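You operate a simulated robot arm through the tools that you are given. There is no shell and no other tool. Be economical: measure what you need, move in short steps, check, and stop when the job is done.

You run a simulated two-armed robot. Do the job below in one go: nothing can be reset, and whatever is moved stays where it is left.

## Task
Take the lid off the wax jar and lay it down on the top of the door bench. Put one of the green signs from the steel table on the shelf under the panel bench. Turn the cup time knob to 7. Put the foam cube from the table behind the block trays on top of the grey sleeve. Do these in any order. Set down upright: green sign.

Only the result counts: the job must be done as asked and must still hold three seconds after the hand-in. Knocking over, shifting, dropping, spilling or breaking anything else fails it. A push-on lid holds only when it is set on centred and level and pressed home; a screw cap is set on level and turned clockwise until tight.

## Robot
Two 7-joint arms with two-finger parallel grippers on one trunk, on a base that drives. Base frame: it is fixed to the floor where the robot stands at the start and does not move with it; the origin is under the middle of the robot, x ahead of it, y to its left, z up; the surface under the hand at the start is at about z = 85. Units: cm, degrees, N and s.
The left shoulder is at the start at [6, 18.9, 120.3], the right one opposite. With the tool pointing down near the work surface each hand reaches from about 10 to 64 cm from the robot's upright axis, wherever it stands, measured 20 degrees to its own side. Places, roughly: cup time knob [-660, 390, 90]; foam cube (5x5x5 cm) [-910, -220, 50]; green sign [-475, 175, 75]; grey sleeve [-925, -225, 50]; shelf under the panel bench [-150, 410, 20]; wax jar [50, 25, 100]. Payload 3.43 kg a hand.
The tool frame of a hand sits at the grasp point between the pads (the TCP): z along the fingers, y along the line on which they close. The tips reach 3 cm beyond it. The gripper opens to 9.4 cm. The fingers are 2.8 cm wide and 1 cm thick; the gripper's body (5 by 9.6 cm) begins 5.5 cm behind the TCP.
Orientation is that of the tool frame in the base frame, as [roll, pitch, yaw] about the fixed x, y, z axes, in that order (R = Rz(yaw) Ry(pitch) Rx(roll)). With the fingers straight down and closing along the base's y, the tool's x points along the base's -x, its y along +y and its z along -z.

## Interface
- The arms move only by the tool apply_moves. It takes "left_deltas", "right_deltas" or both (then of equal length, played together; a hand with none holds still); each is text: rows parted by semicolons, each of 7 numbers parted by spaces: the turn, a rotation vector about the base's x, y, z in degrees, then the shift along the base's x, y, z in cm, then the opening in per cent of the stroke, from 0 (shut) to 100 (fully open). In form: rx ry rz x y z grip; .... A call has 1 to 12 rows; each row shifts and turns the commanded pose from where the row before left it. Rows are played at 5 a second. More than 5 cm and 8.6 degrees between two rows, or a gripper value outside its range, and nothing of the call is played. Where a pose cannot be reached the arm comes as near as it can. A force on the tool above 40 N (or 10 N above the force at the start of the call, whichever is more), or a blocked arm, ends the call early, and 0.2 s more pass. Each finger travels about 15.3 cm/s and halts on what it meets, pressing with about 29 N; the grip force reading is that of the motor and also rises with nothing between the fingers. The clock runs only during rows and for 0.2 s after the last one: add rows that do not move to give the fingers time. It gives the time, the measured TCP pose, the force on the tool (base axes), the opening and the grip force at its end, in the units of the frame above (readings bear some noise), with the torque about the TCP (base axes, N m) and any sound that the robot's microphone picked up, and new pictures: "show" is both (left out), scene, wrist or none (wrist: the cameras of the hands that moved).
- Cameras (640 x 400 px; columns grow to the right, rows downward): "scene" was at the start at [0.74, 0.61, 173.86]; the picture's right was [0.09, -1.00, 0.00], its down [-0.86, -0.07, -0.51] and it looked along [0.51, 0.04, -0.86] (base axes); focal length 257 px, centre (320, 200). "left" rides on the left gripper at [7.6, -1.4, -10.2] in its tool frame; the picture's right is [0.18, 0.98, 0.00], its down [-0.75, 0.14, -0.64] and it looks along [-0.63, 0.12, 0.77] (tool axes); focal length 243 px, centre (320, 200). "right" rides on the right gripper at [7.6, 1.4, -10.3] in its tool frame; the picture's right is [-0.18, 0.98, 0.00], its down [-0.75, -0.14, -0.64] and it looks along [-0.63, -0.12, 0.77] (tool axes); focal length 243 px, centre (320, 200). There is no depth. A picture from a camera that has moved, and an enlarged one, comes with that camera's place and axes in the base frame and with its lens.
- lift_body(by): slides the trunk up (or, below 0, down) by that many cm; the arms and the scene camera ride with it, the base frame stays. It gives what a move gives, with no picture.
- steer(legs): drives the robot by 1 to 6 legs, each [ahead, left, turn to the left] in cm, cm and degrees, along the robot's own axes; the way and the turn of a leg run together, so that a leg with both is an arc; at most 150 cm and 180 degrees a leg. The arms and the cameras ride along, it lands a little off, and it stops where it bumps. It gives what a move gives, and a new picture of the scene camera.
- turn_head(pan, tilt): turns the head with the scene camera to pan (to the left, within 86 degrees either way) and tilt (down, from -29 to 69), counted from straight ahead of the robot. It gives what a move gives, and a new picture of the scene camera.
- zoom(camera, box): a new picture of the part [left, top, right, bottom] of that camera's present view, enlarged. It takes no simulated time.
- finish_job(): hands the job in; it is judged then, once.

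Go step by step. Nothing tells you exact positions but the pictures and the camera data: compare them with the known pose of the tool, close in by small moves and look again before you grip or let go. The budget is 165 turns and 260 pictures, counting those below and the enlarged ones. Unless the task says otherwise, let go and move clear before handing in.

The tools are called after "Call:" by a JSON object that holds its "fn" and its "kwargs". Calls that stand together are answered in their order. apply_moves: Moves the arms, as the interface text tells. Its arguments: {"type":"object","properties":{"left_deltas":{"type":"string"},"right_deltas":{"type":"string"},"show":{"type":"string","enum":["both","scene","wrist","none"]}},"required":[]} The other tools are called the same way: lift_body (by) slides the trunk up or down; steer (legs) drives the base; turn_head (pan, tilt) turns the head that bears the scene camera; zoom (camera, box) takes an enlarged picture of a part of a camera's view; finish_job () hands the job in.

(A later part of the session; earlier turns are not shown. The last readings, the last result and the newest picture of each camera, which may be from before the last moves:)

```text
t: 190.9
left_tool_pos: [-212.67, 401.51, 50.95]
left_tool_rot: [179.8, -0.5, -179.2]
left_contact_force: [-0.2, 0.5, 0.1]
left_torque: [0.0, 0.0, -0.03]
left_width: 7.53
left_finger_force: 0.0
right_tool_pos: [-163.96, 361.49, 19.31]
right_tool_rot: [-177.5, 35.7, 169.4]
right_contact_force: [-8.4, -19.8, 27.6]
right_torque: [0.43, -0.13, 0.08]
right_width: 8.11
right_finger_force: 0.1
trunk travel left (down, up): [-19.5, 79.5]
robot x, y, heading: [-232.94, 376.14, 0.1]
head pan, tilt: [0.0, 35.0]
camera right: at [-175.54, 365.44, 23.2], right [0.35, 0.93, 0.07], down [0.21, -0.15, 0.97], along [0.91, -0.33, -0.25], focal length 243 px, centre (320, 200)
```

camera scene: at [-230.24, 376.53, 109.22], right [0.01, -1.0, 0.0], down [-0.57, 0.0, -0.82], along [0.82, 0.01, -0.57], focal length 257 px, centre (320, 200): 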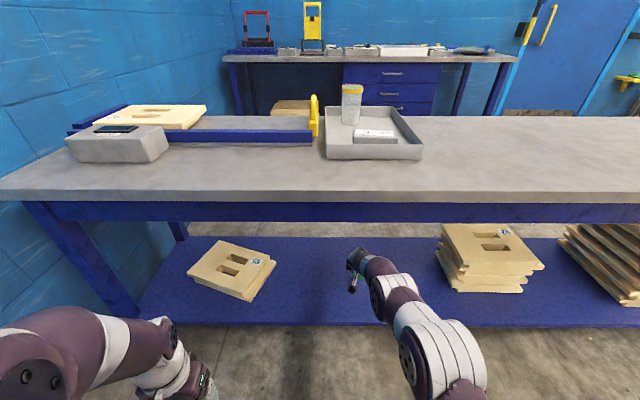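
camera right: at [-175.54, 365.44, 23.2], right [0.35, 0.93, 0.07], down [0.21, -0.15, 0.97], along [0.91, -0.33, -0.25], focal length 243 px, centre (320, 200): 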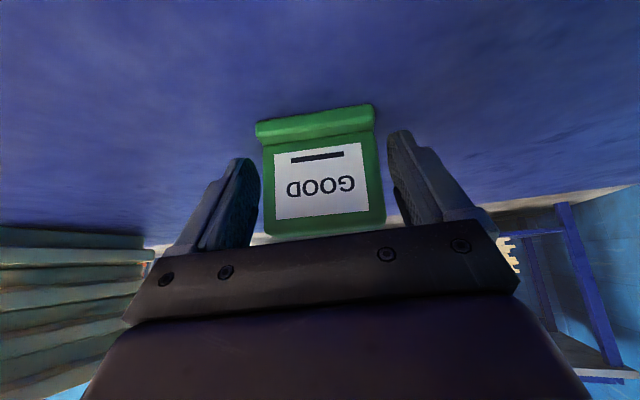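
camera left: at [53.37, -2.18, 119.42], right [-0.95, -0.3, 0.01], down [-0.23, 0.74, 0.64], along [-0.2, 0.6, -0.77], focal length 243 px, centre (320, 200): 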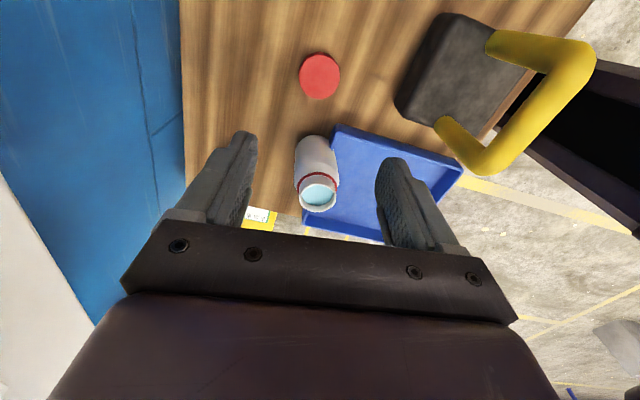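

Call:
{"fn": "apply_moves", "kwargs": {"right_deltas": "0 0 0 0 0 0.4 85; 0 0 0 -0.6 0.1 0.8 95; 0 0 0 -1.2 0.2 1.7 100; 0 0 0 -1.8 0.3 2.4 100; 0 0 0 -2.5 0.4 2 100; 0 0 0 -3.5 0.4 1 100; 0 0 0 -4 0 0 100; 0 0 0 -4 0 0 100; 0 0 0 0 0 0 100", "show": "both"}}

```text
t: 192.9
left_tool_pos: [-212.53, 401.58, 50.8]
left_tool_rot: [179.8, -0.7, -179.2]
left_contact_force: [-0.1, 0.2, 0.0]
left_torque: [-0.01, -0.01, 0.0]
left_width: 7.49
left_finger_force: 0.1
right_tool_pos: [-177.19, 363.81, 25.27]
right_tool_rot: [-177.5, 35.5, 169.4]
right_contact_force: [0.6, -0.3, 0.2]
right_torque: [-0.03, -0.01, 0.02]
right_width: 9.4
right_finger_force: 0.0
right hand out of reach, approached as far as the arm can: row 7, 8
trunk travel left (down, up): [-19.5, 79.5]
robot x, y, heading: [-233.46, 376.59, 0.5]
head pan, tilt: [0.0, 35.0]
camera scene: at [-230.26, 376.54, 109.22], right [0.01, -1.0, 0.0], down [-0.57, 0.0, -0.82], along [0.82, 0.01, -0.57], focal length 257 px, centre (320, 200)
camera right: at [-188.84, 367.9, 29.23], right [0.35, 0.93, 0.07], down [0.21, -0.16, 0.96], along [0.91, -0.32, -0.25], focal length 243 px, centre (320, 200)
```

scene: 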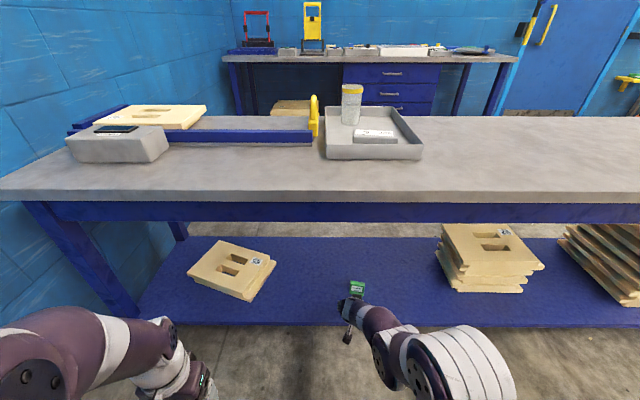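
right: 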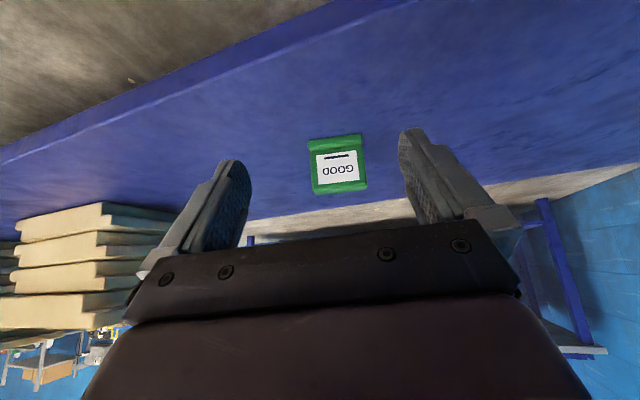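

The sign stands upright on the shelf. Back out, raise the trunk and straighten the right hand.

Call:
{"fn": "steer", "kwargs": {"legs": [[-36, 0, 0]]}}

Call:
{"fn": "lift_body", "kwargs": {"by": 40}}

Call:
{"fn": "lift_body", "kwargs": {"by": 28}}

Call:
{"fn": "apply_moves", "kwargs": {"right_deltas": "1.3 7 0 -2 0 3 100; 1.3 7 0 -3 0 3 100; 1.3 7 0 -3 0 3 100; 1.3 7 0 -3 0 3 100; 1.3 7 0 -3 -1 3 100; 0 0 5.5 -3 -1 3 100; 0 0 5.5 -3 -1 2 100; 0 0 0 0 0 0 100", "show": "none"}}

Call:
{"fn": "steer", "kwargs": {"legs": [[0, -95, 0], [-125, 0, 0], [-125, 0, 0], [-100, 0, 0], [0, 0, 90]]}}

Call:
{"fn": "turn_head", "kwargs": {"pan": 10, "tilt": 30}}

```text
t: 195.2
left_tool_pos: [-247.81, 401.21, 50.9]
left_tool_rot: [179.8, -0.7, -179.7]
left_contact_force: [0.1, -0.5, -0.4]
left_torque: [-0.01, 0.02, 0.02]
left_width: 7.53
left_finger_force: 0.2
right_tool_pos: [-212.98, 363.17, 25.39]
right_tool_rot: [-177.6, 35.5, 168.7]
right_contact_force: [0.0, 0.4, 0.0]
right_torque: [-0.03, -0.01, 0.0]
right_width: 9.4
right_finger_force: 0.0
trunk travel left (down, up): [-19.5, 79.5]
robot x, y, heading: [-268.74, 376.67, -0.3]
head pan, tilt: [0.0, 35.0]
camera scene: at [-265.89, 376.48, 109.22], right [-0.01, -1.0, 0.0], down [-0.57, 0.0, -0.82], along [0.82, 0.0, -0.57], focal length 257 px, centre (320, 200)
```

scene: 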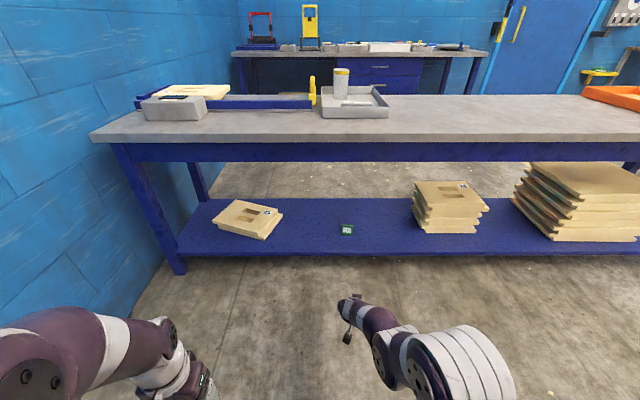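

```text
t: 199.1
left_tool_pos: [-247.77, 401.21, 90.84]
left_tool_rot: [179.8, -0.8, -179.7]
left_contact_force: [0.7, 0.0, -0.4]
left_torque: [0.01, 0.02, 0.02]
left_width: 7.51
left_finger_force: 0.0
right_tool_pos: [-213.08, 363.31, 65.46]
right_tool_rot: [-177.6, 35.5, 168.7]
right_contact_force: [0.2, 0.0, -0.3]
right_torque: [-0.03, 0.02, 0.0]
right_width: 9.4
right_finger_force: 0.1
trunk travel left (down, up): [-59.5, 39.5]
robot x, y, heading: [-268.67, 376.36, -0.1]
head pan, tilt: [0.0, 35.0]
```

```text
t: 201.9
left_tool_pos: [-247.8, 401.14, 118.85]
left_tool_rot: [179.7, -0.7, -179.8]
left_contact_force: [0.2, 0.2, -0.2]
left_torque: [0.0, 0.0, 0.02]
left_width: 7.51
left_finger_force: 0.1
right_tool_pos: [-213.06, 363.27, 93.45]
right_tool_rot: [-177.7, 35.5, 168.7]
right_contact_force: [-0.6, 0.3, -0.6]
right_torque: [0.01, -0.02, 0.05]
right_width: 9.38
right_finger_force: 0.1
trunk travel left (down, up): [-87.5, 11.5]
robot x, y, heading: [-268.8, 376.41, -0.4]
head pan, tilt: [0.0, 35.0]
```

```text
t: 203.7
left_tool_pos: [-247.69, 401.29, 118.76]
left_tool_rot: [179.8, -0.7, -179.8]
left_contact_force: [-0.2, 0.3, 0.5]
left_torque: [0.01, 0.04, 0.01]
left_width: 7.51
left_finger_force: 0.1
right_tool_pos: [-232.92, 360.22, 113.17]
right_tool_rot: [-177.1, -0.1, 179.9]
right_contact_force: [0.2, 0.9, -0.4]
right_torque: [0.01, 0.0, -0.02]
right_width: 9.4
right_finger_force: 0.1
trunk travel left (down, up): [-87.5, 11.5]
robot x, y, heading: [-268.73, 376.37, -0.5]
head pan, tilt: [0.0, 35.0]
```

```text
t: 228.9
left_tool_pos: [-642.0, 306.76, 118.78]
left_tool_rot: [179.8, -0.7, -91.0]
left_contact_force: [-0.4, 1.0, -0.2]
left_torque: [0.01, -0.04, 0.0]
left_width: 7.5
left_finger_force: 0.0
right_tool_pos: [-600.79, 320.67, 113.17]
right_tool_rot: [-177.2, 0.0, -91.5]
right_contact_force: [-0.4, 0.6, -0.1]
right_torque: [-0.04, -0.01, -0.01]
right_width: 9.4
right_finger_force: 0.0
trunk travel left (down, up): [-87.5, 11.5]
robot x, y, heading: [-617.62, 285.19, 88.5]
head pan, tilt: [0.0, 35.0]
camera scene: at [-617.7, 288.15, 177.22], right [1.0, -0.03, 0.0], down [-0.02, -0.57, -0.82], along [0.02, 0.82, -0.57], focal length 257 px, centre (320, 200)
```

scene: 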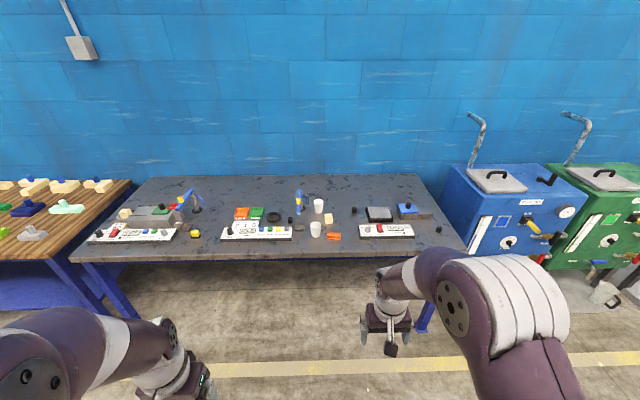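

```text
t: 229.6
left_tool_pos: [-642.06, 306.73, 118.8]
left_tool_rot: [179.7, -0.7, -91.2]
left_contact_force: [0.4, -0.1, 0.4]
left_torque: [0.0, 0.01, 0.01]
left_width: 7.52
left_finger_force: 0.2
right_tool_pos: [-600.8, 320.7, 113.28]
right_tool_rot: [-177.1, -0.1, -91.5]
right_contact_force: [0.0, 0.1, -0.2]
right_torque: [-0.03, 0.02, -0.02]
right_width: 9.41
right_finger_force: 0.0
trunk travel left (down, up): [-87.5, 11.5]
robot x, y, heading: [-618.17, 285.3, 88.7]
head pan, tilt: [10.0, 30.0]
camera scene: at [-619.27, 288.3, 177.99], right [0.99, 0.15, 0.0], down [0.07, -0.49, -0.87], along [-0.13, 0.86, -0.5], focal length 257 px, centre (320, 200)
```

scene: 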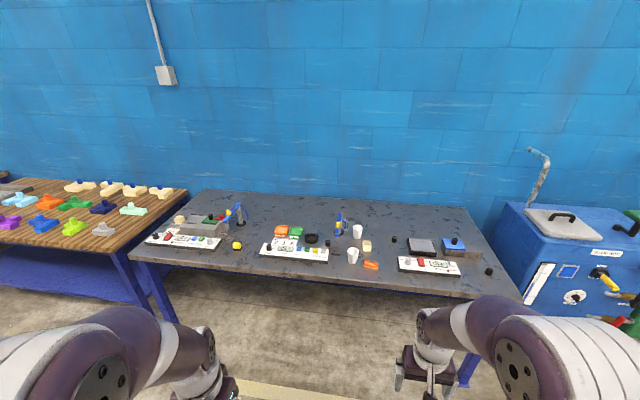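

Call:
{"fn": "zoom", "kwargs": {"camera": "scene", "box": [240, 215, 390, 280]}}

Call:
{"fn": "zoom", "kwargs": {"camera": "scene", "box": [130, 200, 260, 270]}}

Call:
{"fn": "zoom", "kwargs": {"camera": "scene", "box": [380, 225, 500, 285]}}

```text
4.27 times, centred on (315, 248) of scene
camera zoom: at [-619.27, 288.3, 177.99], right [0.99, 0.15, 0.0], down [0.07, -0.49, -0.87], along [-0.13, 0.86, -0.5], focal length 1095 px, centre (341, -3)
```

zoom: 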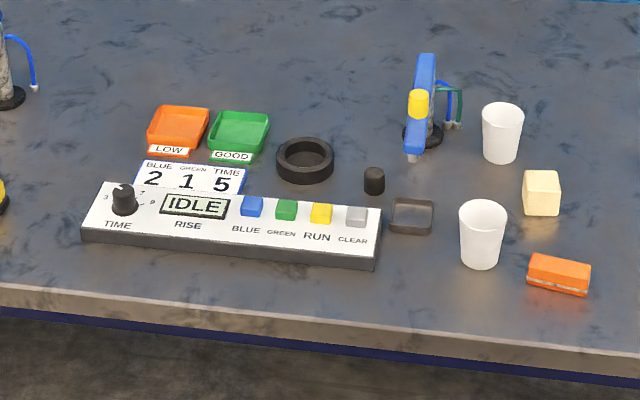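

```text
4.92 times, centred on (195, 235) of scene
camera zoom: at [-619.27, 288.3, 177.99], right [0.99, 0.15, 0.0], down [0.07, -0.49, -0.87], along [-0.13, 0.86, -0.5], focal length 1263 px, centre (935, 28)
```

zoom: 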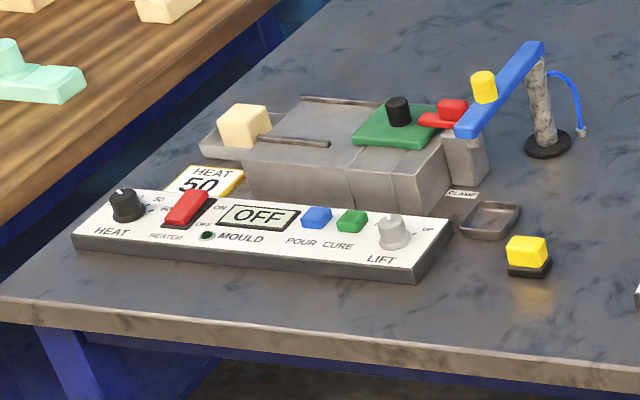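

```text
5.33 times, centred on (440, 255) of scene
camera zoom: at [-619.27, 288.3, 177.99], right [0.99, 0.15, 0.0], down [0.07, -0.49, -0.87], along [-0.13, 0.86, -0.5], focal length 1369 px, centre (-320, -93)
```

zoom: 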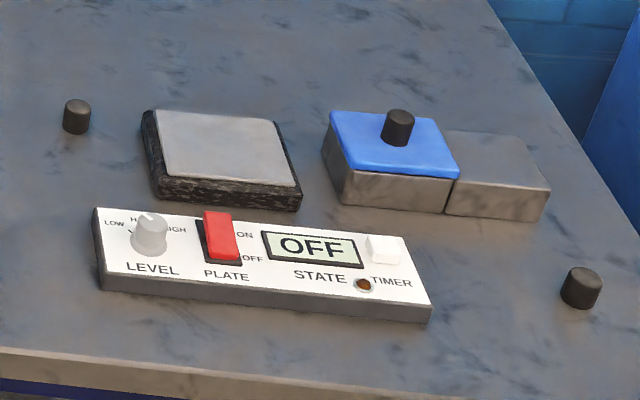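

The middle panel's black TIME knob (dial 3–9 by the rise cups) at about [-661, 386, 90] is it. Move in so the left hand can reach it.

Call:
{"fn": "steer", "kwargs": {"legs": [[50, 22, 1.3]]}}

Call:
{"fn": "turn_head", "kwargs": {"pan": 20, "tilt": 60}}

Call:
{"fn": "zoom", "kwargs": {"camera": "scene", "box": [250, 110, 390, 210]}}

```text
t: 232.8
left_tool_pos: [-663.33, 357.36, 118.89]
left_tool_rot: [179.7, -0.8, -89.8]
left_contact_force: [0.4, 0.6, 0.3]
left_torque: [-0.01, 0.0, -0.02]
left_width: 7.51
left_finger_force: 0.0
right_tool_pos: [-622.36, 372.36, 113.16]
right_tool_rot: [-177.2, 0.1, -90.2]
right_contact_force: [0.5, 1.0, 0.4]
right_torque: [0.01, 0.01, 0.01]
right_width: 9.39
right_finger_force: 0.0
trunk travel left (down, up): [-87.5, 11.5]
robot x, y, heading: [-638.98, 336.83, 89.8]
head pan, tilt: [10.0, 30.0]
camera scene: at [-640.2, 339.44, 178.0], right [0.99, 0.17, 0.0], down [0.08, -0.49, -0.87], along [-0.15, 0.85, -0.5], focal length 257 px, centre (320, 200)
```

scene: 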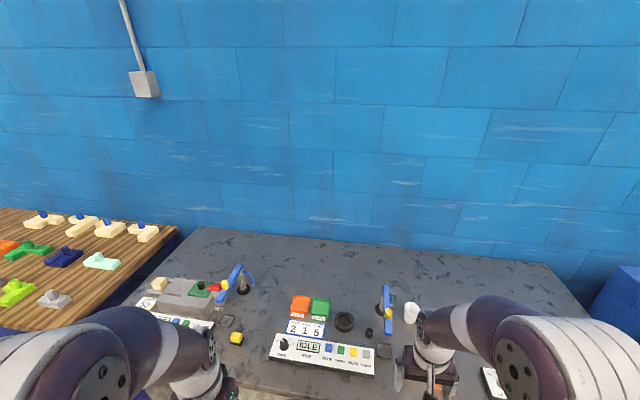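

```text
t: 233.7
left_tool_pos: [-663.44, 357.46, 118.72]
left_tool_rot: [179.6, -0.7, -89.9]
left_contact_force: [0.1, 0.7, 0.5]
left_torque: [0.0, 0.02, 0.02]
left_width: 7.52
left_finger_force: 0.2
right_tool_pos: [-622.29, 372.32, 113.28]
right_tool_rot: [-177.1, -0.1, -90.2]
right_contact_force: [0.9, 0.2, 0.7]
right_torque: [0.0, 0.04, 0.02]
right_width: 9.38
right_finger_force: 0.2
trunk travel left (down, up): [-87.5, 11.5]
robot x, y, heading: [-638.97, 336.38, 89.8]
head pan, tilt: [20.0, 60.0]
camera scene: at [-640.95, 336.89, 173.79], right [0.94, 0.34, 0.0], down [0.29, -0.82, -0.5], along [-0.17, 0.47, -0.87], focal length 257 px, centre (320, 200)
```

scene: 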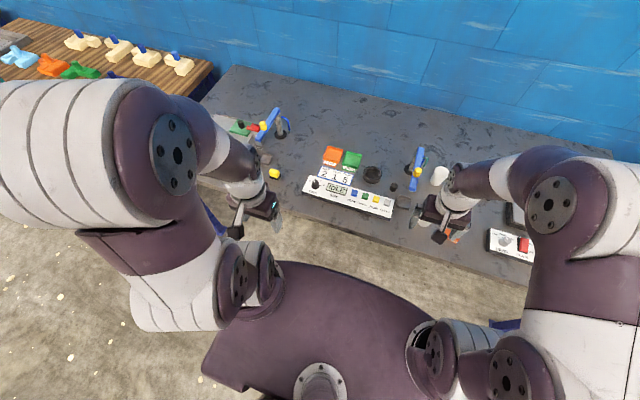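

```text
4.00 times, centred on (320, 160) of scene
camera zoom: at [-640.95, 336.89, 173.79], right [0.94, 0.34, 0.0], down [0.29, -0.82, -0.5], along [-0.17, 0.47, -0.87], focal length 1026 px, centre (320, 360)
```

zoom: 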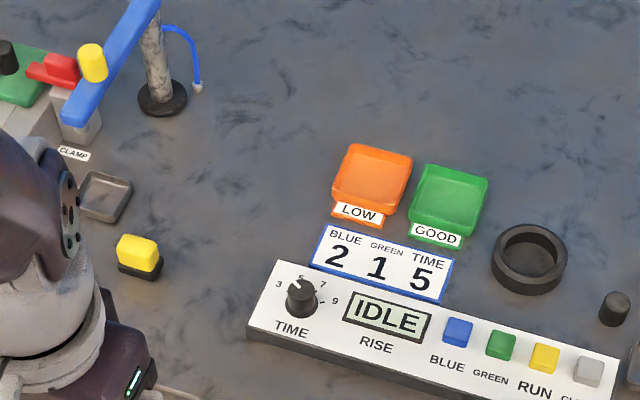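

Call:
{"fn": "apply_moves", "kwargs": {"left_deltas": "0 0 0 0.4 4 -1 60; 0 0 0 0.4 4 -1 60; 0 0 0 0.4 4 -2 60; 0 0 0 0.4 4 -2 60; 0 0 0 0.4 4 -2 60; 0 0 0 0.3 4 -2 60; 0 0 0 0 4 -2 60; 0 0 0 0 2 0 60; 0 0 0 0 0 0 60", "show": "wrist"}}

Call:
{"fn": "zoom", "kwargs": {"camera": "left", "box": [250, 60, 390, 160]}}

Call:
{"fn": "zoom", "kwargs": {"camera": "scene", "box": [295, 165, 345, 205]}}

```text
t: 235.7
left_tool_pos: [-661.2, 387.56, 106.63]
left_tool_rot: [179.7, -0.7, -90.0]
left_contact_force: [-0.1, -0.5, 0.0]
left_torque: [0.01, 0.01, -0.01]
left_width: 5.65
left_finger_force: 0.0
right_tool_pos: [-622.45, 372.31, 113.21]
right_tool_rot: [-177.1, 0.0, -90.1]
right_contact_force: [-0.2, -0.2, 0.4]
right_torque: [-0.01, 0.0, 0.0]
right_width: 9.36
right_finger_force: 0.2
trunk travel left (down, up): [-87.5, 11.5]
robot x, y, heading: [-638.67, 336.63, 89.7]
head pan, tilt: [20.0, 60.0]
camera left: at [-659.68, 379.96, 116.97], right [-0.98, -0.19, 0.01], down [-0.14, 0.76, 0.63], along [-0.12, 0.62, -0.77], focal length 243 px, centre (320, 200)
```

left: 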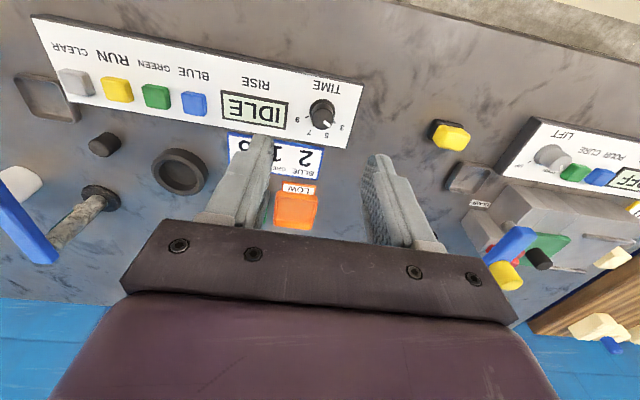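

```text
4.00 times, centred on (320, 110) of left
camera zoom: at [-659.68, 379.96, 116.97], right [-0.98, -0.19, 0.01], down [-0.14, 0.76, 0.63], along [-0.12, 0.62, -0.77], focal length 970 px, centre (320, 560)
```

zoom: 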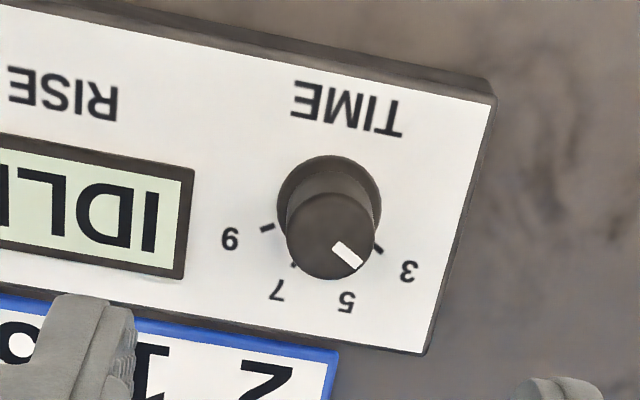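

```text
10.00 times, centred on (320, 185) of scene
camera zoom: at [-640.95, 336.84, 173.79], right [0.94, 0.34, 0.0], down [0.29, -0.82, -0.5], along [-0.17, 0.47, -0.87], focal length 2566 px, centre (320, 350)
```

zoom: 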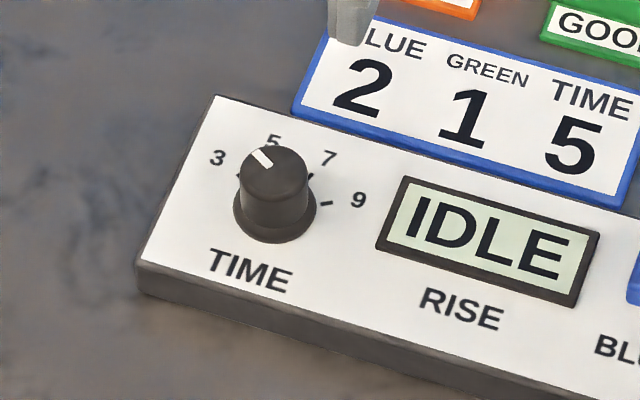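

The dial reads 3, 5, 7, 9 at about -60°, -20°, +20°, +60°; the pointer is near 3 now, so a clockwise turn of about 80° is needed. Pre-rotate the hand +40° and close in.

Call:
{"fn": "apply_moves", "kwargs": {"left_deltas": "0 0 8 -0.3 0.5 -1.5 60; 0 0 8 -0.3 0.5 -1.5 60; 0 0 8 -0.3 0.5 -1.5 60; 0 0 8 -0.1 0.5 -1.5 60; 0 0 8 0 0.5 -1 60; 0 0 0 0 0 0 60", "show": "wrist"}}

Call:
{"fn": "zoom", "kwargs": {"camera": "left", "box": [250, 80, 390, 180]}}

```text
t: 237.1
left_tool_pos: [-662.14, 389.97, 99.84]
left_tool_rot: [179.7, -0.8, -49.7]
left_contact_force: [0.1, 0.5, 0.4]
left_torque: [-0.03, 0.01, 0.0]
left_width: 5.63
left_finger_force: 0.1
right_tool_pos: [-622.43, 372.36, 113.35]
right_tool_rot: [-177.1, 0.1, -90.3]
right_contact_force: [0.1, -0.1, -0.4]
right_torque: [0.03, 0.02, 0.01]
right_width: 9.4
right_finger_force: 0.1
trunk travel left (down, up): [-87.5, 11.5]
robot x, y, heading: [-638.54, 336.73, 89.5]
head pan, tilt: [20.0, 60.0]
camera left: at [-656.25, 385.2, 110.17], right [-0.63, -0.78, 0.01], down [-0.6, 0.49, 0.63], along [-0.5, 0.4, -0.77], focal length 243 px, centre (320, 200)
```

left: 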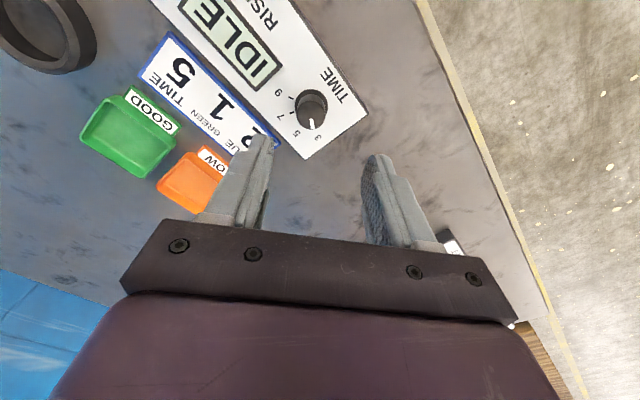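

```text
4.00 times, centred on (320, 130) of left
camera zoom: at [-656.25, 385.2, 110.17], right [-0.63, -0.78, 0.01], down [-0.6, 0.49, 0.63], along [-0.5, 0.4, -0.77], focal length 970 px, centre (320, 480)
```

zoom: 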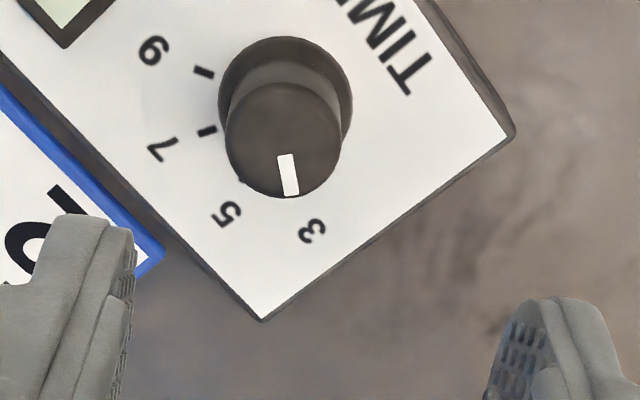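

Pointer is exactly at 3; 7 is 80° clockwise. Knob axis at [-662.1, 390.7], top z≈88.5. Descend onto it and close.

Call:
{"fn": "apply_moves", "kwargs": {"left_deltas": "0 0 0 0 0.7 -3 60; 0 0 0 0 0 -3 60; 0 0 0 0 0 -2 60; 0 0 0 0 0 -1 60; 0 0 0 0 0 0 60", "show": "wrist"}}

Call:
{"fn": "zoom", "kwargs": {"camera": "scene", "box": [285, 155, 355, 205]}}

```text
t: 238.3
left_tool_pos: [-662.09, 390.68, 90.61]
left_tool_rot: [179.8, -0.6, -49.8]
left_contact_force: [0.7, -0.9, 0.4]
left_torque: [0.01, 0.01, -0.01]
left_width: 5.6
left_finger_force: 0.1
right_tool_pos: [-622.31, 372.31, 113.2]
right_tool_rot: [-177.0, 0.1, -90.2]
right_contact_force: [0.2, 0.6, 1.0]
right_torque: [-0.02, 0.01, -0.02]
right_width: 9.41
right_finger_force: 0.1
trunk travel left (down, up): [-87.5, 11.5]
robot x, y, heading: [-638.4, 336.83, 89.7]
head pan, tilt: [20.0, 60.0]
camera left: at [-656.13, 385.83, 101.05], right [-0.63, -0.77, 0.01], down [-0.6, 0.49, 0.63], along [-0.49, 0.4, -0.77], focal length 243 px, centre (320, 200)
```

left: 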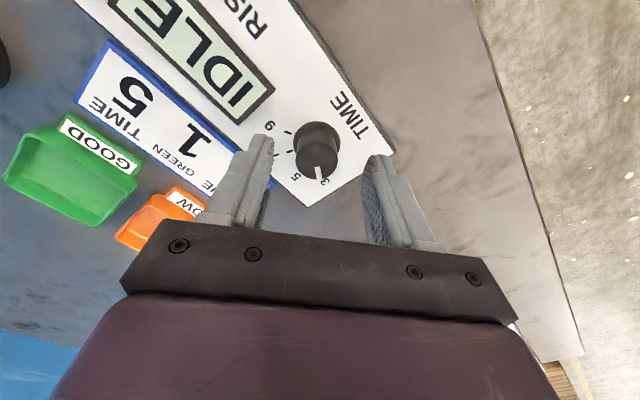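

```text
8.00 times, centred on (320, 180) of scene
camera zoom: at [-640.96, 336.89, 173.79], right [0.94, 0.34, 0.0], down [0.29, -0.82, -0.5], along [-0.17, 0.47, -0.87], focal length 2053 px, centre (320, 360)
```

zoom: 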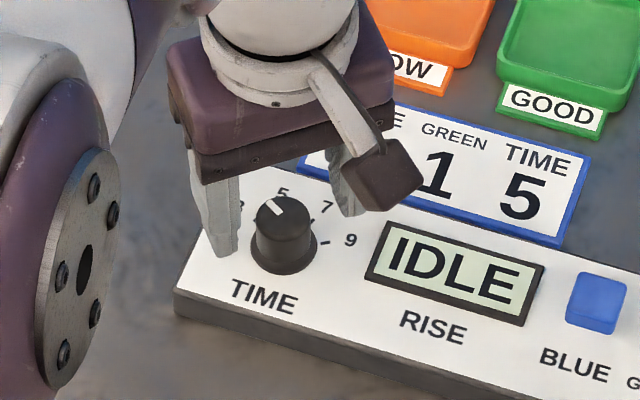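

Call:
{"fn": "apply_moves", "kwargs": {"left_deltas": "0 0 0 0 0 -0.4 60; 0 0 0 0 0 -0.4 60; 0 0 0 0 0 -0.3 60; 0 0 0 0 0 0 60", "show": "wrist"}}

Call:
{"fn": "zoom", "kwargs": {"camera": "scene", "box": [285, 155, 355, 205]}}

```text
t: 239.3
left_tool_pos: [-662.15, 390.59, 89.61]
left_tool_rot: [179.7, -0.6, -49.7]
left_contact_force: [1.5, 0.3, 0.7]
left_torque: [0.03, 0.04, 0.0]
left_width: 5.64
left_finger_force: 0.1
right_tool_pos: [-622.34, 372.4, 113.21]
right_tool_rot: [-177.2, 0.0, -90.2]
right_contact_force: [0.7, -0.6, 0.5]
right_torque: [0.02, -0.02, 0.02]
right_width: 9.43
right_finger_force: 0.1
trunk travel left (down, up): [-87.5, 11.5]
robot x, y, heading: [-638.66, 336.54, 89.8]
head pan, tilt: [20.0, 60.0]
camera left: at [-656.12, 385.77, 99.94], right [-0.63, -0.77, 0.01], down [-0.6, 0.49, 0.63], along [-0.49, 0.4, -0.77], focal length 243 px, centre (320, 200)
```

left: 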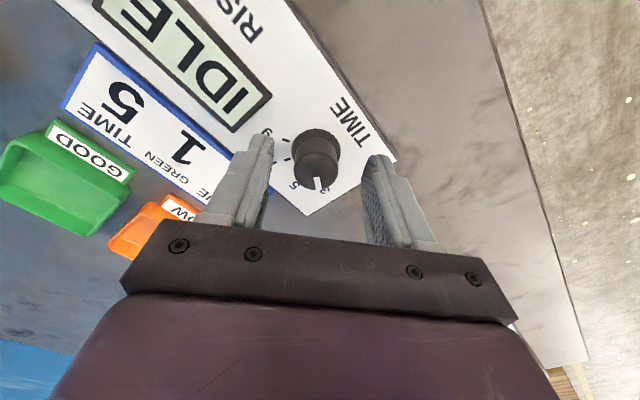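

```text
8.00 times, centred on (320, 180) of scene
camera zoom: at [-640.97, 336.92, 173.79], right [0.94, 0.34, 0.0], down [0.29, -0.82, -0.5], along [-0.17, 0.47, -0.87], focal length 2053 px, centre (320, 360)
```

zoom: 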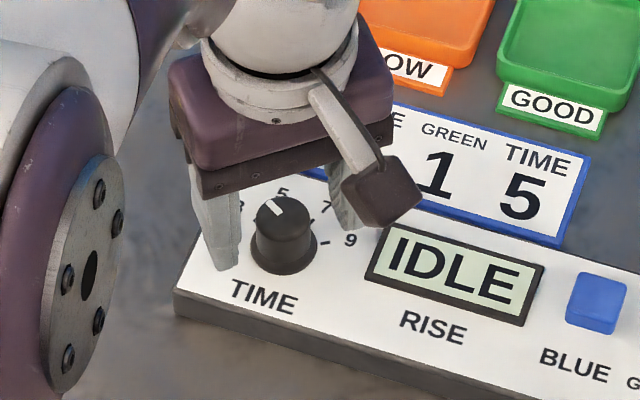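

Call:
{"fn": "apply_moves", "kwargs": {"left_deltas": "0 0 0 0 0 -0.3 50; 0 0 0 0 0 0 35; 0 0 0 0 0 0 25; 0 0 0 0 0 0 20; 0 0 0 0 0 0 20", "show": "wrist"}}

```text
t: 240.5
left_tool_pos: [-661.99, 390.82, 89.34]
left_tool_rot: [179.7, -0.7, -49.9]
left_contact_force: [5.6, 5.4, -1.2]
left_torque: [0.58, -0.39, -0.05]
left_width: 2.75
left_finger_force: 44.9
right_tool_pos: [-622.38, 372.5, 113.19]
right_tool_rot: [-177.3, -0.1, -90.2]
right_contact_force: [-0.2, 0.5, 0.8]
right_torque: [0.05, 0.02, -0.01]
right_width: 9.41
right_finger_force: 0.1
trunk travel left (down, up): [-87.5, 11.5]
robot x, y, heading: [-638.39, 336.78, 89.6]
head pan, tilt: [20.0, 60.0]
camera left: at [-656.02, 385.87, 99.66], right [-0.63, -0.77, 0.01], down [-0.6, 0.49, 0.63], along [-0.5, 0.4, -0.77], focal length 243 px, centre (320, 200)
```

left: 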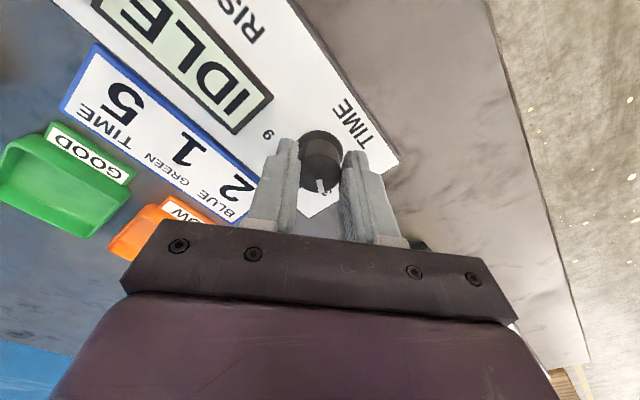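

Gripped. Turn clockwise 80° in ten 8° rows.

Call:
{"fn": "apply_moves", "kwargs": {"left_deltas": "0 0 -8 0 0 0 20; 0 0 -8 0 0 0 20; 0 0 -8 0 0 0 20; 0 0 -8 0 0 0 20; 0 0 -8 0 0 0 20; 0 0 -8 0 0 0 20; 0 0 -8 0 0 0 20; 0 0 -8 0 0 0 20; 0 0 -8 0 0 0 20; 0 0 -8 0 0 0 20; 0 0 0 0 0 0 20", "show": "wrist"}}

Call:
{"fn": "zoom", "kwargs": {"camera": "left", "box": [250, 90, 390, 190]}}

```text
t: 242.8
left_tool_pos: [-662.62, 390.74, 89.37]
left_tool_rot: [179.5, -0.7, -129.5]
left_contact_force: [-22.1, -1.7, -6.0]
left_torque: [0.65, -0.2, 0.06]
left_width: 2.78
left_finger_force: 45.7
right_tool_pos: [-622.75, 372.58, 113.2]
right_tool_rot: [-177.0, 0.0, -90.1]
right_contact_force: [1.0, -0.8, -0.8]
right_torque: [-0.03, 0.02, 0.0]
right_width: 9.42
right_finger_force: 0.0
trunk travel left (down, up): [-87.5, 11.5]
robot x, y, heading: [-638.84, 336.17, 89.7]
head pan, tilt: [20.0, 60.0]
stopped in row 11 (left hand): the force on the tool passed its limit at 41 N (the readings are from after the stop); the commanded pose is now the measured one
camera left: at [-666.29, 383.91, 99.67], right [-0.87, 0.49, 0.01], down [0.38, 0.67, 0.63], along [0.3, 0.56, -0.77], focal length 243 px, centre (320, 200)
```

left: 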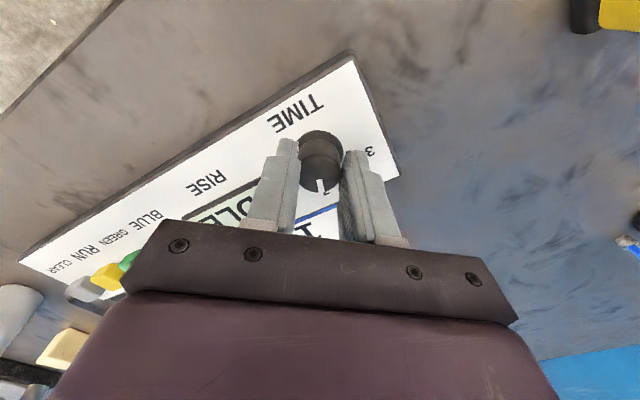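

```text
4.00 times, centred on (320, 140) of left
camera zoom: at [-666.29, 383.91, 99.67], right [-0.87, 0.49, 0.01], down [0.38, 0.67, 0.63], along [0.3, 0.56, -0.77], focal length 970 px, centre (320, 440)
```

zoom: 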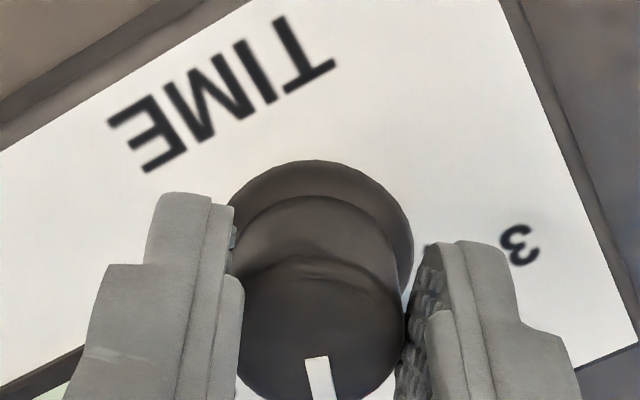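

Call:
{"fn": "apply_moves", "kwargs": {"left_deltas": "0 0 0 0 0 0 35; 0 0 0 0 0 0 50; 0 0 0 0 0 0 60; 0 0 0 0 0 2 60; 0 0 0 0 0 4 60; 0 0 0 0 0 4 60; 0 0 0 0 0 0 60", "show": "wrist"}}

Call:
{"fn": "zoom", "kwargs": {"camera": "left", "box": [250, 80, 390, 180]}}

Call:
{"fn": "zoom", "kwargs": {"camera": "scene", "box": [285, 140, 405, 220]}}

```text
t: 244.4
left_tool_pos: [-662.36, 390.89, 99.34]
left_tool_rot: [179.6, -0.6, -129.8]
left_contact_force: [-0.1, -0.3, -0.1]
left_torque: [-0.03, 0.0, 0.01]
left_width: 5.63
left_finger_force: 0.1
right_tool_pos: [-622.56, 372.55, 113.13]
right_tool_rot: [-177.2, -0.1, -90.1]
right_contact_force: [-0.2, 0.3, 0.4]
right_torque: [0.03, 0.03, -0.01]
right_width: 9.41
right_finger_force: 0.1
trunk travel left (down, up): [-87.5, 11.5]
robot x, y, heading: [-638.7, 336.51, 89.8]
head pan, tilt: [20.0, 60.0]
camera left: at [-665.91, 384.05, 109.69], right [-0.87, 0.49, 0.01], down [0.38, 0.67, 0.63], along [0.3, 0.56, -0.77], focal length 243 px, centre (320, 200)
```

left: 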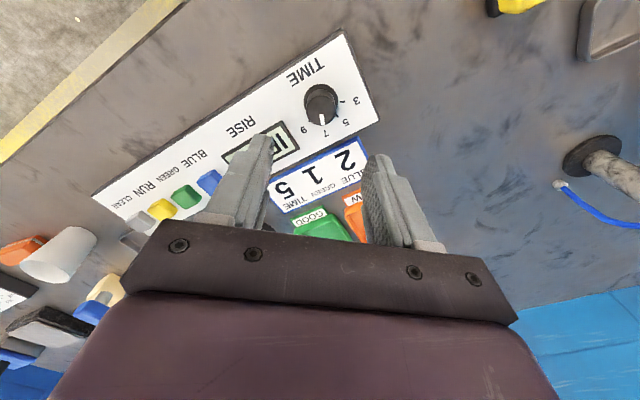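

```text
4.00 times, centred on (320, 130) of left
camera zoom: at [-665.91, 384.05, 109.69], right [-0.87, 0.49, 0.01], down [0.38, 0.67, 0.63], along [0.3, 0.56, -0.77], focal length 970 px, centre (320, 480)
```

zoom: 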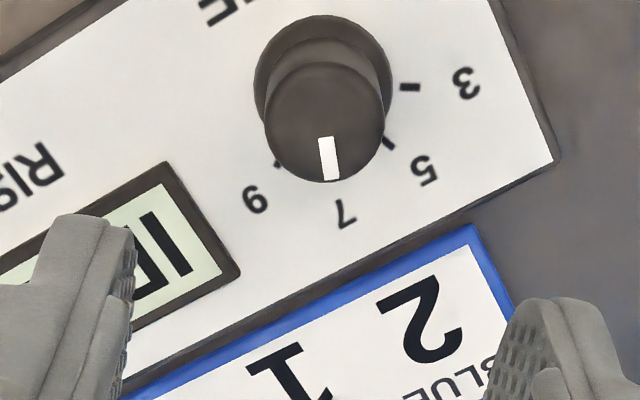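

```text
5.00 times, centred on (345, 180) of scene
camera zoom: at [-641.03, 336.98, 173.78], right [0.94, 0.34, 0.0], down [0.29, -0.82, -0.5], along [-0.17, 0.47, -0.87], focal length 1283 px, centre (195, 300)
```

zoom: 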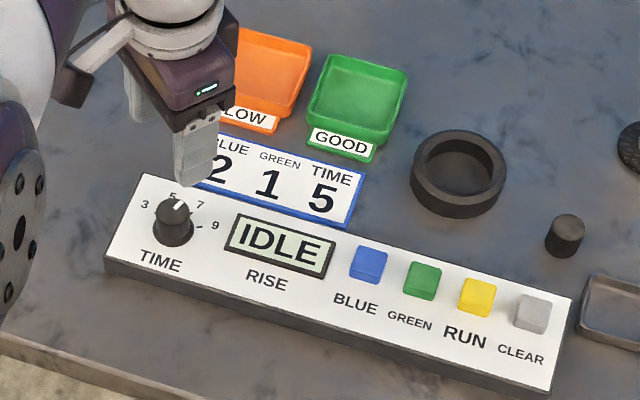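

The pointer sits on 7 and nothing else moved. Retract the left hand, back away and look toward the foam cube's area.

Call:
{"fn": "apply_moves", "kwargs": {"left_deltas": "0 0 8 0 -1 3 60; 0 0 8 0 -2 3 60; 0 0 8 0 -4 3 60; 0 0 8 0 -4 3 60; 0 0 8 0 -4 3 60; 0 0 0 0 -4 2 60; 0 0 0 0 -4 2 60; 0 0 0 0 0 0 60", "show": "none"}}

Call:
{"fn": "steer", "kwargs": {"legs": [[-55, 0, 0], [0, 0, 90]]}}

Call:
{"fn": "turn_head", "kwargs": {"pan": 45, "tilt": 15}}

Call:
{"fn": "turn_head", "kwargs": {"pan": 5, "tilt": 15}}

```text
t: 246.2
left_tool_pos: [-662.34, 367.65, 118.49]
left_tool_rot: [179.6, -0.7, -89.8]
left_contact_force: [0.3, -0.1, 1.1]
left_torque: [-0.03, 0.0, -0.02]
left_width: 5.66
left_finger_force: 0.0
right_tool_pos: [-622.51, 372.47, 113.28]
right_tool_rot: [-177.1, -0.1, -90.2]
right_contact_force: [0.1, 0.0, -1.3]
right_torque: [0.0, 0.02, 0.01]
right_width: 9.39
right_finger_force: 0.0
trunk travel left (down, up): [-87.5, 11.5]
robot x, y, heading: [-638.44, 336.26, 89.4]
head pan, tilt: [20.0, 60.0]
```

```text
t: 253.2
left_tool_pos: [-671.0, 259.04, 118.45]
left_tool_rot: [179.5, -0.6, -1.4]
left_contact_force: [0.3, 0.2, 0.0]
left_torque: [0.02, 0.02, 0.0]
left_width: 5.65
left_finger_force: 0.2
right_tool_pos: [-674.52, 299.1, 113.16]
right_tool_rot: [-177.1, -0.2, -1.8]
right_contact_force: [0.4, -0.5, 0.4]
right_torque: [-0.02, 0.04, 0.01]
right_width: 9.4
right_finger_force: 0.1
trunk travel left (down, up): [-87.5, 11.5]
robot x, y, heading: [-639.58, 281.79, 178.1]
head pan, tilt: [20.0, 60.0]
camera scene: at [-639.5, 279.59, 173.79], right [-0.31, 0.95, 0.0], down [0.82, 0.27, -0.5], along [-0.48, -0.16, -0.87], focal length 257 px, centre (320, 200)
```

scene: 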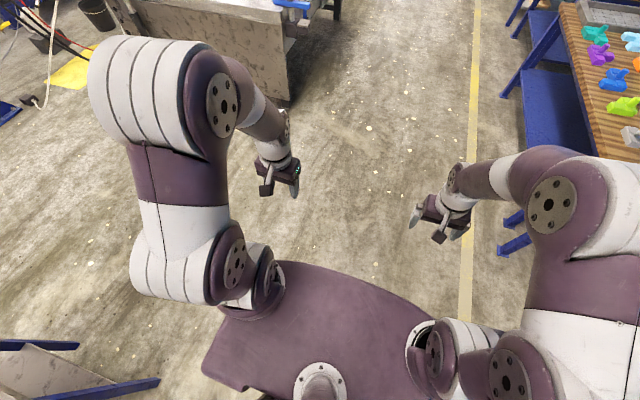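

```text
t: 254.3
left_tool_pos: [-670.83, 259.03, 118.42]
left_tool_rot: [179.6, -0.6, -1.4]
left_contact_force: [-0.4, 0.8, 0.0]
left_torque: [-0.01, 0.02, 0.01]
left_width: 5.65
left_finger_force: 0.0
right_tool_pos: [-674.5, 299.07, 113.22]
right_tool_rot: [-177.1, -0.2, -1.7]
right_contact_force: [-0.3, -0.2, -0.1]
right_torque: [-0.02, 0.0, 0.02]
right_width: 9.4
right_finger_force: 0.1
trunk travel left (down, up): [-87.5, 11.5]
robot x, y, heading: [-639.37, 282.04, 178.3]
head pan, tilt: [45.0, 15.0]
camera scene: at [-639.99, 275.28, 180.41], right [-0.68, 0.73, 0.0], down [0.19, 0.18, -0.97], along [-0.7, -0.66, -0.26], focal length 257 px, centre (320, 200)
```

scene: 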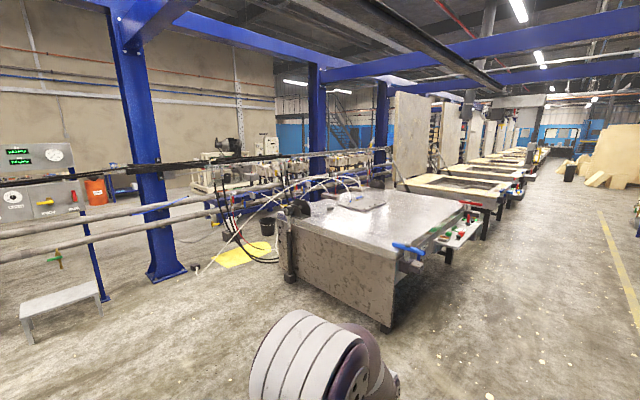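

```text
t: 255.4
left_tool_pos: [-670.8, 259.02, 118.47]
left_tool_rot: [179.6, -0.6, -1.3]
left_contact_force: [0.0, -0.7, 0.8]
left_torque: [-0.04, -0.04, 0.04]
left_width: 5.64
left_finger_force: 0.0
right_tool_pos: [-674.47, 299.16, 113.21]
right_tool_rot: [-177.1, -0.1, -1.7]
right_contact_force: [0.1, 0.4, -1.0]
right_torque: [0.02, 0.0, 0.01]
right_width: 9.4
right_finger_force: 0.1
trunk travel left (down, up): [-87.5, 11.5]
robot x, y, heading: [-639.15, 281.91, 178.1]
head pan, tilt: [5.0, 15.0]
camera scene: at [-642.49, 281.14, 180.42], right [-0.06, 1.0, 0.0], down [0.26, 0.01, -0.97], along [-0.96, -0.05, -0.26], focal length 257 px, centre (320, 200)
```

scene: 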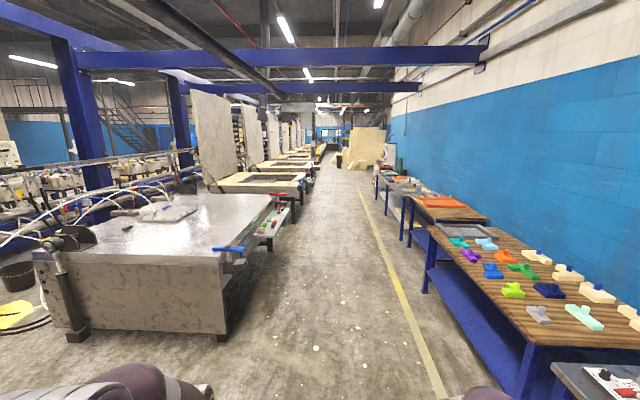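

The cube's area lies south of the production line; I'll go around the east end of the pipe barrier. First through the gap west of the steel table.

Call:
{"fn": "steer", "kwargs": {"legs": [[0, 105, 0], [0, 101, 0], [-115, 0, 2], [-115, 0, 0]]}}

Call:
{"fn": "turn_head", "kwargs": {"pan": 60, "tilt": 20}}

```text
t: 276.2
left_tool_pos: [-454.11, 48.85, 118.42]
left_tool_rot: [179.6, -0.6, -2.1]
left_contact_force: [0.0, -0.4, 0.2]
left_torque: [-0.04, -0.02, -0.02]
left_width: 5.64
left_finger_force: 0.0
right_tool_pos: [-457.29, 88.79, 113.17]
right_tool_rot: [-177.1, -0.1, -2.3]
right_contact_force: [0.3, -0.3, -0.3]
right_torque: [0.0, 0.0, 0.04]
right_width: 9.42
right_finger_force: 0.0
trunk travel left (down, up): [-87.5, 11.5]
robot x, y, heading: [-422.16, 71.15, 177.6]
head pan, tilt: [5.0, 15.0]
camera scene: at [-425.55, 70.5, 180.41], right [-0.04, 1.0, 0.0], down [0.26, 0.01, -0.97], along [-0.96, -0.04, -0.26], focal length 257 px, centre (320, 200)
```

scene: 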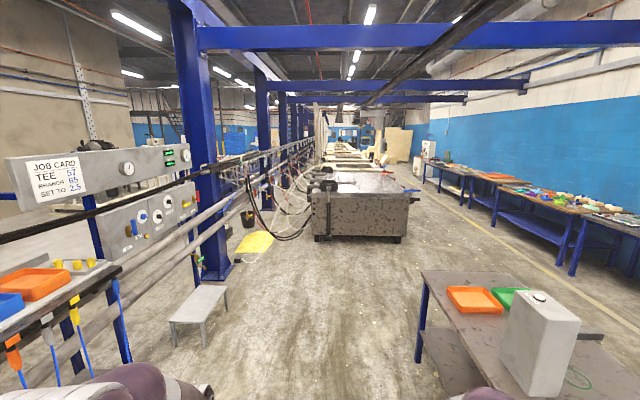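

```text
t: 277.4
left_tool_pos: [-454.07, 48.69, 118.5]
left_tool_rot: [179.5, -0.6, -2.1]
left_contact_force: [0.0, -0.6, 0.0]
left_torque: [-0.01, -0.03, -0.04]
left_width: 5.65
left_finger_force: 0.0
right_tool_pos: [-457.32, 88.72, 113.17]
right_tool_rot: [-177.1, -0.1, -2.4]
right_contact_force: [0.6, -0.5, 0.3]
right_torque: [0.01, 0.01, -0.01]
right_width: 9.4
right_finger_force: 0.1
trunk travel left (down, up): [-87.5, 11.5]
robot x, y, heading: [-422.41, 71.37, 177.3]
head pan, tilt: [60.0, 20.0]
camera scene: at [-421.18, 63.05, 179.6], right [-0.84, 0.54, 0.0], down [0.18, 0.29, -0.94], along [-0.51, -0.79, -0.34], focal length 257 px, centre (320, 200)
```

scene: 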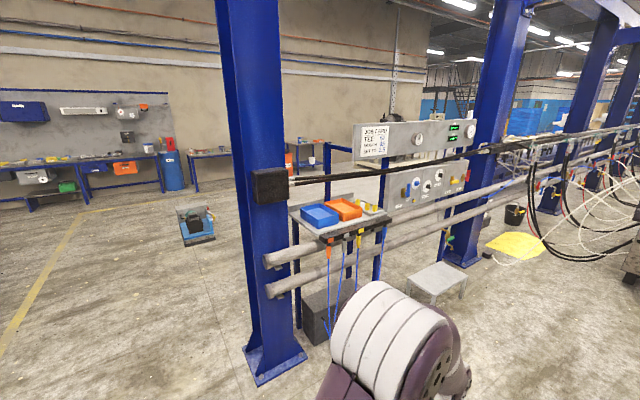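

Call:
{"fn": "steer", "kwargs": {"legs": [[-30, 0, 2], [0, 120, 0], [0, 115, 0]]}}

Call:
{"fn": "turn_head", "kwargs": {"pan": 5, "tilt": 15}}

```text
t: 290.4
left_tool_pos: [-422.83, -184.39, 118.48]
left_tool_rot: [179.5, -0.6, 0.4]
left_contact_force: [0.0, 1.1, 1.3]
left_torque: [0.03, 0.04, -0.01]
left_width: 5.66
left_finger_force: 0.0
right_tool_pos: [-427.55, -144.49, 113.22]
right_tool_rot: [-177.1, -0.1, 0.0]
right_contact_force: [0.3, -1.0, -0.1]
right_torque: [-0.02, -0.01, 0.02]
right_width: 9.41
right_finger_force: 0.0
trunk travel left (down, up): [-87.5, 11.5]
robot x, y, heading: [-391.93, -160.64, 179.9]
head pan, tilt: [60.0, 20.0]
camera scene: at [-390.47, -168.69, 179.6], right [-0.87, 0.5, 0.0], down [0.17, 0.3, -0.94], along [-0.47, -0.81, -0.34], focal length 257 px, centre (320, 200)
```

scene: 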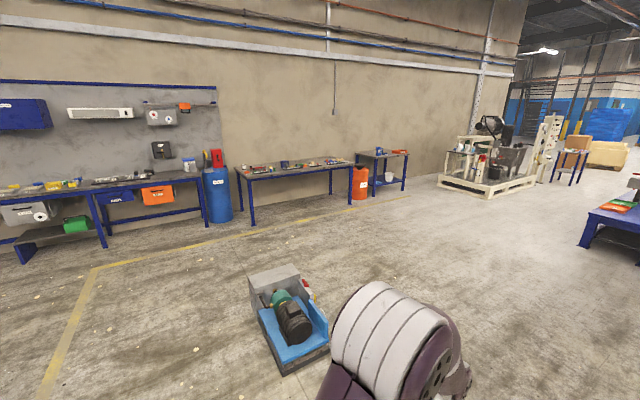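

```text
t: 291.7
left_tool_pos: [-422.83, -184.52, 118.38]
left_tool_rot: [179.6, -0.6, 0.5]
left_contact_force: [0.2, 0.0, -0.6]
left_torque: [-0.01, -0.01, 0.02]
left_width: 5.61
left_finger_force: 0.2
right_tool_pos: [-427.63, -144.64, 113.05]
right_tool_rot: [-177.0, -0.1, 0.1]
right_contact_force: [0.0, 0.5, 0.2]
right_torque: [-0.01, 0.01, 0.03]
right_width: 9.39
right_finger_force: 0.0
trunk travel left (down, up): [-87.5, 11.5]
robot x, y, heading: [-391.67, -160.74, 179.8]
head pan, tilt: [5.0, 15.0]
camera scene: at [-395.11, -161.51, 180.42], right [-0.09, 1.0, 0.0], down [0.26, 0.02, -0.97], along [-0.96, -0.08, -0.26], focal length 257 px, centre (320, 200)
```

scene: 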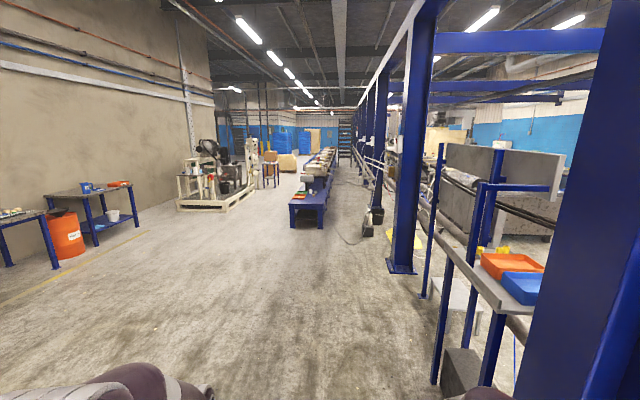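

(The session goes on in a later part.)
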